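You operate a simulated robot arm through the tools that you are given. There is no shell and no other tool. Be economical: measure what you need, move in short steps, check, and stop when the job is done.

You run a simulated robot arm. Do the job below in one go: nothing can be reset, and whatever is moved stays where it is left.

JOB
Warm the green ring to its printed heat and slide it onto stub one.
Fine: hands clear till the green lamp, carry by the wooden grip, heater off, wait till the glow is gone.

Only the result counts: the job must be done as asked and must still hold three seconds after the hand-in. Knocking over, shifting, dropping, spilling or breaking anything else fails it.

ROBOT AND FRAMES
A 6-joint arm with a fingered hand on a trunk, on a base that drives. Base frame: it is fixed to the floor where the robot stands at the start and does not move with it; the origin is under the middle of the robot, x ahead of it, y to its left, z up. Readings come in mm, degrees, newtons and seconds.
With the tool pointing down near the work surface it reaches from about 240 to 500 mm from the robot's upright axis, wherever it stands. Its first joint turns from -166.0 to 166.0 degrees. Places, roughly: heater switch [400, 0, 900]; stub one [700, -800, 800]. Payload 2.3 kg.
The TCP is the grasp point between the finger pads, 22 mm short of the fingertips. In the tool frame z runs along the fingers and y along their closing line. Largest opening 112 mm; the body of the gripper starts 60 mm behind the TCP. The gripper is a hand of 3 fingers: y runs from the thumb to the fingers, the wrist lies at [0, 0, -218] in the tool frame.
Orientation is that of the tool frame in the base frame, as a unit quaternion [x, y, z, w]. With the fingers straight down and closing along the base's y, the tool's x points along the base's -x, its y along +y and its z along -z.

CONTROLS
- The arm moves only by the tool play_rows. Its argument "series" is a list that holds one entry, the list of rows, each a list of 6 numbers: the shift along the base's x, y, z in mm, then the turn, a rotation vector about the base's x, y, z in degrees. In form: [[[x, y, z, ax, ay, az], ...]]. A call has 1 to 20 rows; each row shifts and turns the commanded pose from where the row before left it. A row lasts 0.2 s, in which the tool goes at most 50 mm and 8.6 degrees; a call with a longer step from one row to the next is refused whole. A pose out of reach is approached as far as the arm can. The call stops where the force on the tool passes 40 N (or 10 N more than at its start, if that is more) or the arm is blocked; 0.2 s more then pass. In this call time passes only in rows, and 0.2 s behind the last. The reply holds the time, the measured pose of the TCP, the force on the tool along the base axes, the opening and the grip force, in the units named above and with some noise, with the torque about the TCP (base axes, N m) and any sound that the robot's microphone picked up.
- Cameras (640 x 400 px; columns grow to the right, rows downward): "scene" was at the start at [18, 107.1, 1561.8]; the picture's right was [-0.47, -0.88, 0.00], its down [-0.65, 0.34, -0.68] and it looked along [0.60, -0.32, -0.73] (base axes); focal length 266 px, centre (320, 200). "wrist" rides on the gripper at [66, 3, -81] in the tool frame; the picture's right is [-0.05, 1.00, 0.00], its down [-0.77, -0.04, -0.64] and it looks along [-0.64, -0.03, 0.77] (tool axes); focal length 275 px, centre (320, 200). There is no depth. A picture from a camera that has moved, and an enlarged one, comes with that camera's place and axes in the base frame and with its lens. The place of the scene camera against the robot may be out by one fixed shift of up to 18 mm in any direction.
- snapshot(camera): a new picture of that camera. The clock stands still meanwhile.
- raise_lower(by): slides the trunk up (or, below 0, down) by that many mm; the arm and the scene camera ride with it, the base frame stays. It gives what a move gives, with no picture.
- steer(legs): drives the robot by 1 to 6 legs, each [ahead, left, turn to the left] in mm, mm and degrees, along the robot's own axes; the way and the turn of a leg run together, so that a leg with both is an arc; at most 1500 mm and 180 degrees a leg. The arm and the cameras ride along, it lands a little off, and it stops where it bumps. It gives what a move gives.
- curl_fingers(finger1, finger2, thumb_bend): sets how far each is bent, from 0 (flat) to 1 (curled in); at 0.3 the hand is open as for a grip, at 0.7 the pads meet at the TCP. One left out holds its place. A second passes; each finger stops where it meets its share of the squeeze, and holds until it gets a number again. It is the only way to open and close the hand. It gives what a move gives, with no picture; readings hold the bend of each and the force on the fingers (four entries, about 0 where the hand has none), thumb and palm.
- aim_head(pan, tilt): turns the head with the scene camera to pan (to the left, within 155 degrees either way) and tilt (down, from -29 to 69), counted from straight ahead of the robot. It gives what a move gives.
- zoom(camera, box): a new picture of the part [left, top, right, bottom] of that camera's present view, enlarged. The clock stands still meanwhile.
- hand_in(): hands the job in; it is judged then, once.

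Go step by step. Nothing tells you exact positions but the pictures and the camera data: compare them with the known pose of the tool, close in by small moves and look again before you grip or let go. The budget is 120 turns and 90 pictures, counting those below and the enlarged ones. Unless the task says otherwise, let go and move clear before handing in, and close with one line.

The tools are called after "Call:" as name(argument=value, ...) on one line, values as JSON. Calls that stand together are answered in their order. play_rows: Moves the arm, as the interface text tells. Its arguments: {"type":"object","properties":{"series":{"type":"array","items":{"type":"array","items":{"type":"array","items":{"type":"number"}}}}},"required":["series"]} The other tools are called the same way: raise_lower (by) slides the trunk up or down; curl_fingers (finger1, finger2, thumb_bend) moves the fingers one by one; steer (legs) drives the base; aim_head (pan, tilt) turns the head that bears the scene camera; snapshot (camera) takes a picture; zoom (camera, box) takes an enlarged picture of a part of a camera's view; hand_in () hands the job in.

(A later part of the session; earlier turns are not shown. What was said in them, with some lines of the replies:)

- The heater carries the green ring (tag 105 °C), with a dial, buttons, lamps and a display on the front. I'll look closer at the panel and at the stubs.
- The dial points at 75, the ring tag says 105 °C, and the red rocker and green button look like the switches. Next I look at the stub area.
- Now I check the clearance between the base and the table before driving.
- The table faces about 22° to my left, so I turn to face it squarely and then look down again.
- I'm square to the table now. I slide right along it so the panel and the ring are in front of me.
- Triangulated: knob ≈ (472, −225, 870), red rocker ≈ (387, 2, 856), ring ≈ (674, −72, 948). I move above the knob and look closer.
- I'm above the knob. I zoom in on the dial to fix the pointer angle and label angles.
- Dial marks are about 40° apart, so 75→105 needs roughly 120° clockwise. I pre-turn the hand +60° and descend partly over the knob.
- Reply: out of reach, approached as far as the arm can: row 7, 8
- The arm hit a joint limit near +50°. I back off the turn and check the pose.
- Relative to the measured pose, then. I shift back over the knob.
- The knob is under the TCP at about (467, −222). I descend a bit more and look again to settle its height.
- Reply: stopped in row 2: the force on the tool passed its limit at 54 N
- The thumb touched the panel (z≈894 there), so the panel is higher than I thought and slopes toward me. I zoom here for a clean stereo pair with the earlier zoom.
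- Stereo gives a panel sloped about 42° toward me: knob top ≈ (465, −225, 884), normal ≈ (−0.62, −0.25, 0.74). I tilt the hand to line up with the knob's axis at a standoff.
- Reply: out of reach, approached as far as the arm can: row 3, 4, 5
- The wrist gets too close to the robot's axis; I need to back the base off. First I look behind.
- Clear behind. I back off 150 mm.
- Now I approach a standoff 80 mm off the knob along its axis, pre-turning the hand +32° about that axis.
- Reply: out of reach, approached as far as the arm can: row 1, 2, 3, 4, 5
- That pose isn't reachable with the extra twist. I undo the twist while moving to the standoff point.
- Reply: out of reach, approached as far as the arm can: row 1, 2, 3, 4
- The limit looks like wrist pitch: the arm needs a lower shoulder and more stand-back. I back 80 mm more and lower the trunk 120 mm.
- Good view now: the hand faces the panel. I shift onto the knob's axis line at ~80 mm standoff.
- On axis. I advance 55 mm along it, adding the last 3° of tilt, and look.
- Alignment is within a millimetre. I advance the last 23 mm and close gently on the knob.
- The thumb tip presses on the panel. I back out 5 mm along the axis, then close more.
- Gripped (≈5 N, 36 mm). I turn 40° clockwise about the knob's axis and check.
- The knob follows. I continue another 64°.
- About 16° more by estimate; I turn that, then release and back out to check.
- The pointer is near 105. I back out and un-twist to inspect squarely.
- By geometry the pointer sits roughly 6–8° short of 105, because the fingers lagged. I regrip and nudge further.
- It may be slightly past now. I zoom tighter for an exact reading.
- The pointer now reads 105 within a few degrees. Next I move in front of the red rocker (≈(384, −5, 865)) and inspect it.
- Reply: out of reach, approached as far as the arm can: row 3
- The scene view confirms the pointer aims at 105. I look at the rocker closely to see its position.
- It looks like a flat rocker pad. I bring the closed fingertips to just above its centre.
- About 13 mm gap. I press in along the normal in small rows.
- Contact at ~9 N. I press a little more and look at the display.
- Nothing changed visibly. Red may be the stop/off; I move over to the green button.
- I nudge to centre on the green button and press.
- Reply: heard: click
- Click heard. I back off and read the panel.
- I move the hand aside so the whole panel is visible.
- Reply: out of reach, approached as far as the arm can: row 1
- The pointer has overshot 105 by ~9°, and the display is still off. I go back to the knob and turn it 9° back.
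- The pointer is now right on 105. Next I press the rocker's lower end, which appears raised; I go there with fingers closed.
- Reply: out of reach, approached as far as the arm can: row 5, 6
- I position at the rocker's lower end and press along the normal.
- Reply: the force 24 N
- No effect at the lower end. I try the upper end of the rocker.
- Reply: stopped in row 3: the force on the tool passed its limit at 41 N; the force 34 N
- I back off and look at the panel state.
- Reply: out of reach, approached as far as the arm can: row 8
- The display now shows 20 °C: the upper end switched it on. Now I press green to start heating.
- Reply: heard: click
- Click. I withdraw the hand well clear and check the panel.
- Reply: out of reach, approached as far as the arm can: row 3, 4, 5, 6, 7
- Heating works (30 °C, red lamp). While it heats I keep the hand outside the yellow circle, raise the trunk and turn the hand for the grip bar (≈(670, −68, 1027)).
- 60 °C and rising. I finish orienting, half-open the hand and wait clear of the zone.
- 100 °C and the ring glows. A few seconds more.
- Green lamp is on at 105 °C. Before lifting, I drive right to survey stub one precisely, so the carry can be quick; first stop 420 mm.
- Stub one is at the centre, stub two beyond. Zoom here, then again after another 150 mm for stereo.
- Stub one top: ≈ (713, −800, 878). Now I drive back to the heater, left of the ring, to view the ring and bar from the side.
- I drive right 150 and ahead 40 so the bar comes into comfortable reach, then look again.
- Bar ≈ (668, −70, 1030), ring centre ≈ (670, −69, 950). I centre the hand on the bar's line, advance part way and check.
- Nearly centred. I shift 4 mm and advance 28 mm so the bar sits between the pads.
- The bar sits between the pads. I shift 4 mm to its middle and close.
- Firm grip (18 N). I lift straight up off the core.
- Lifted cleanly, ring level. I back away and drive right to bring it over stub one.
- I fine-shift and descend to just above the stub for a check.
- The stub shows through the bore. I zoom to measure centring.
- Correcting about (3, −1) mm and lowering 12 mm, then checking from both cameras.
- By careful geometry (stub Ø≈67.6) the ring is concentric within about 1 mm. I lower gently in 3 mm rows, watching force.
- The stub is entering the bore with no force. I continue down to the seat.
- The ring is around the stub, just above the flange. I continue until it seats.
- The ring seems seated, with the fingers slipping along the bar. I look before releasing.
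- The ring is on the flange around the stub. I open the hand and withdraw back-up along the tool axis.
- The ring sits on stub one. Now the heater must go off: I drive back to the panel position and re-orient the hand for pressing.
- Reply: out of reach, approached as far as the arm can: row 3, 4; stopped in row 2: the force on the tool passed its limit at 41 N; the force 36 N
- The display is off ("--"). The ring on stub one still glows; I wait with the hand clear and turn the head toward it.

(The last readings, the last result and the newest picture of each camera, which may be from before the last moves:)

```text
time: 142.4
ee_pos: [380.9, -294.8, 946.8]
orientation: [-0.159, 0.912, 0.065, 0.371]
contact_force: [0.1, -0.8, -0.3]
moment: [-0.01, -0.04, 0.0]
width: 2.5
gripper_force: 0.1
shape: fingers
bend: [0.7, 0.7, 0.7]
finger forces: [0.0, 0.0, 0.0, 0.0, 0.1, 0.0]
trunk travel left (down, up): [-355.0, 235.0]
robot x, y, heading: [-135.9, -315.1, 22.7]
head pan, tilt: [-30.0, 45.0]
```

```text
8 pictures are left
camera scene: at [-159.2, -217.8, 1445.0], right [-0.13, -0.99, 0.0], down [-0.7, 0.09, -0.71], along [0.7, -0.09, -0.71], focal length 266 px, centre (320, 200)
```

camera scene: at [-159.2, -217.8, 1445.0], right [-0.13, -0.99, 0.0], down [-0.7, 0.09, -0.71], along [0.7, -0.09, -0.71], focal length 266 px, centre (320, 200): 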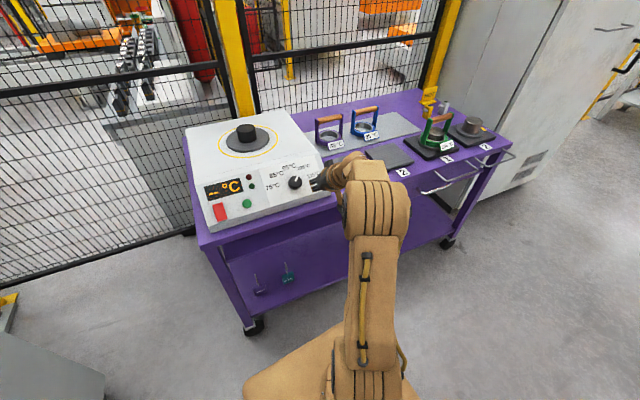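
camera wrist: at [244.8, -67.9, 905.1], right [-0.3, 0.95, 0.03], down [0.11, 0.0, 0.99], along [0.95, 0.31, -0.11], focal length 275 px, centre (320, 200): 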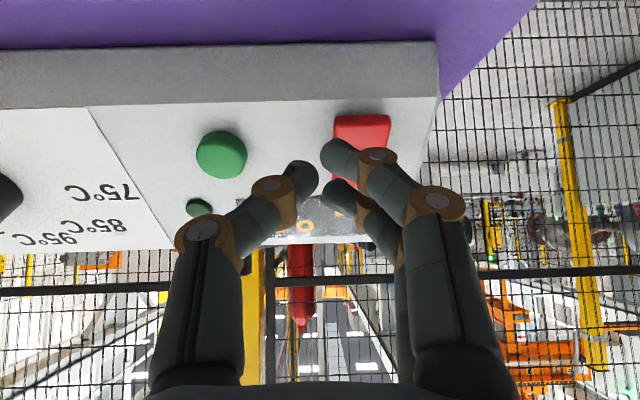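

Call:
zoom(camera="scene", box=[390, 95, 490, 165])

```text
5.71 times, centred on (440, 130) of scene
camera zoom: at [-159.2, -217.8, 1445.0], right [-0.13, -0.99, 0.0], down [-0.7, 0.09, -0.71], along [0.7, -0.09, -0.71], focal length 1517 px, centre (-366, 600)
```

zoom: 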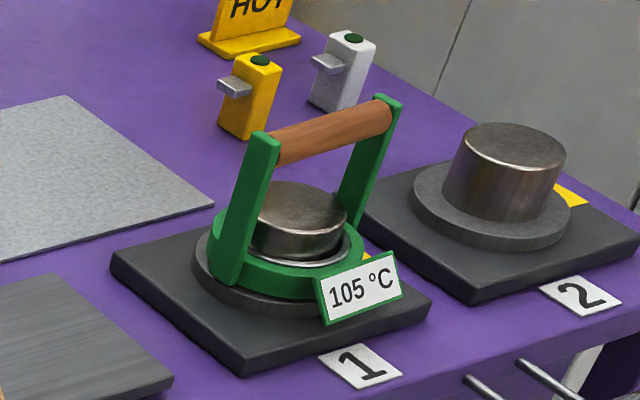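

The glow is gone, the ring sits flat on stub one's flange, and the heater is off. I wait a little longer as margin, then hand in.

Call:
play_rows(series=[[[0, 0, 0, 0, 0, 0], [0, 0, 0, 0, 0, 0], [0, 0, 0, 0, 0, 0], [0, 0, 0, 0, 0, 0], [0, 0, 0, 0, 0, 0], [0, 0, 0, 0, 0, 0], [0, 0, 0, 0, 0, 0], [0, 0, 0, 0, 0, 0], [0, 0, 0, 0, 0, 0], [0, 0, 0, 0, 0, 0], [0, 0, 0, 0, 0, 0], [0, 0, 0, 0, 0, 0], [0, 0, 0, 0, 0, 0], [0, 0, 0, 0, 0, 0], [0, 0, 0, 0, 0, 0]]])

Call:
hand_in()

```text
time: 145.6
ee_pos: [381.7, -293.0, 946.8]
orientation: [-0.158, 0.913, 0.065, 0.371]
contact_force: [0.3, -0.3, -0.4]
moment: [-0.01, 0.02, -0.04]
width: 2.4
gripper_force: 0.0
shape: fingers
bend: [0.7, 0.7, 0.7]
finger forces: [0.1, 0.0, 0.1, 0.0, 0.0, 0.1]
trunk travel left (down, up): [-355.0, 235.0]
robot x, y, heading: [-136.7, -316.5, 22.7]
head pan, tilt: [-30.0, 45.0]
```

```text
The job is handed in.
```

The green ring was heated to its printed 105 °C and carried by the wooden grip. It now sits flat on stub one with the heater off and the glow gone, and the job is handed in.
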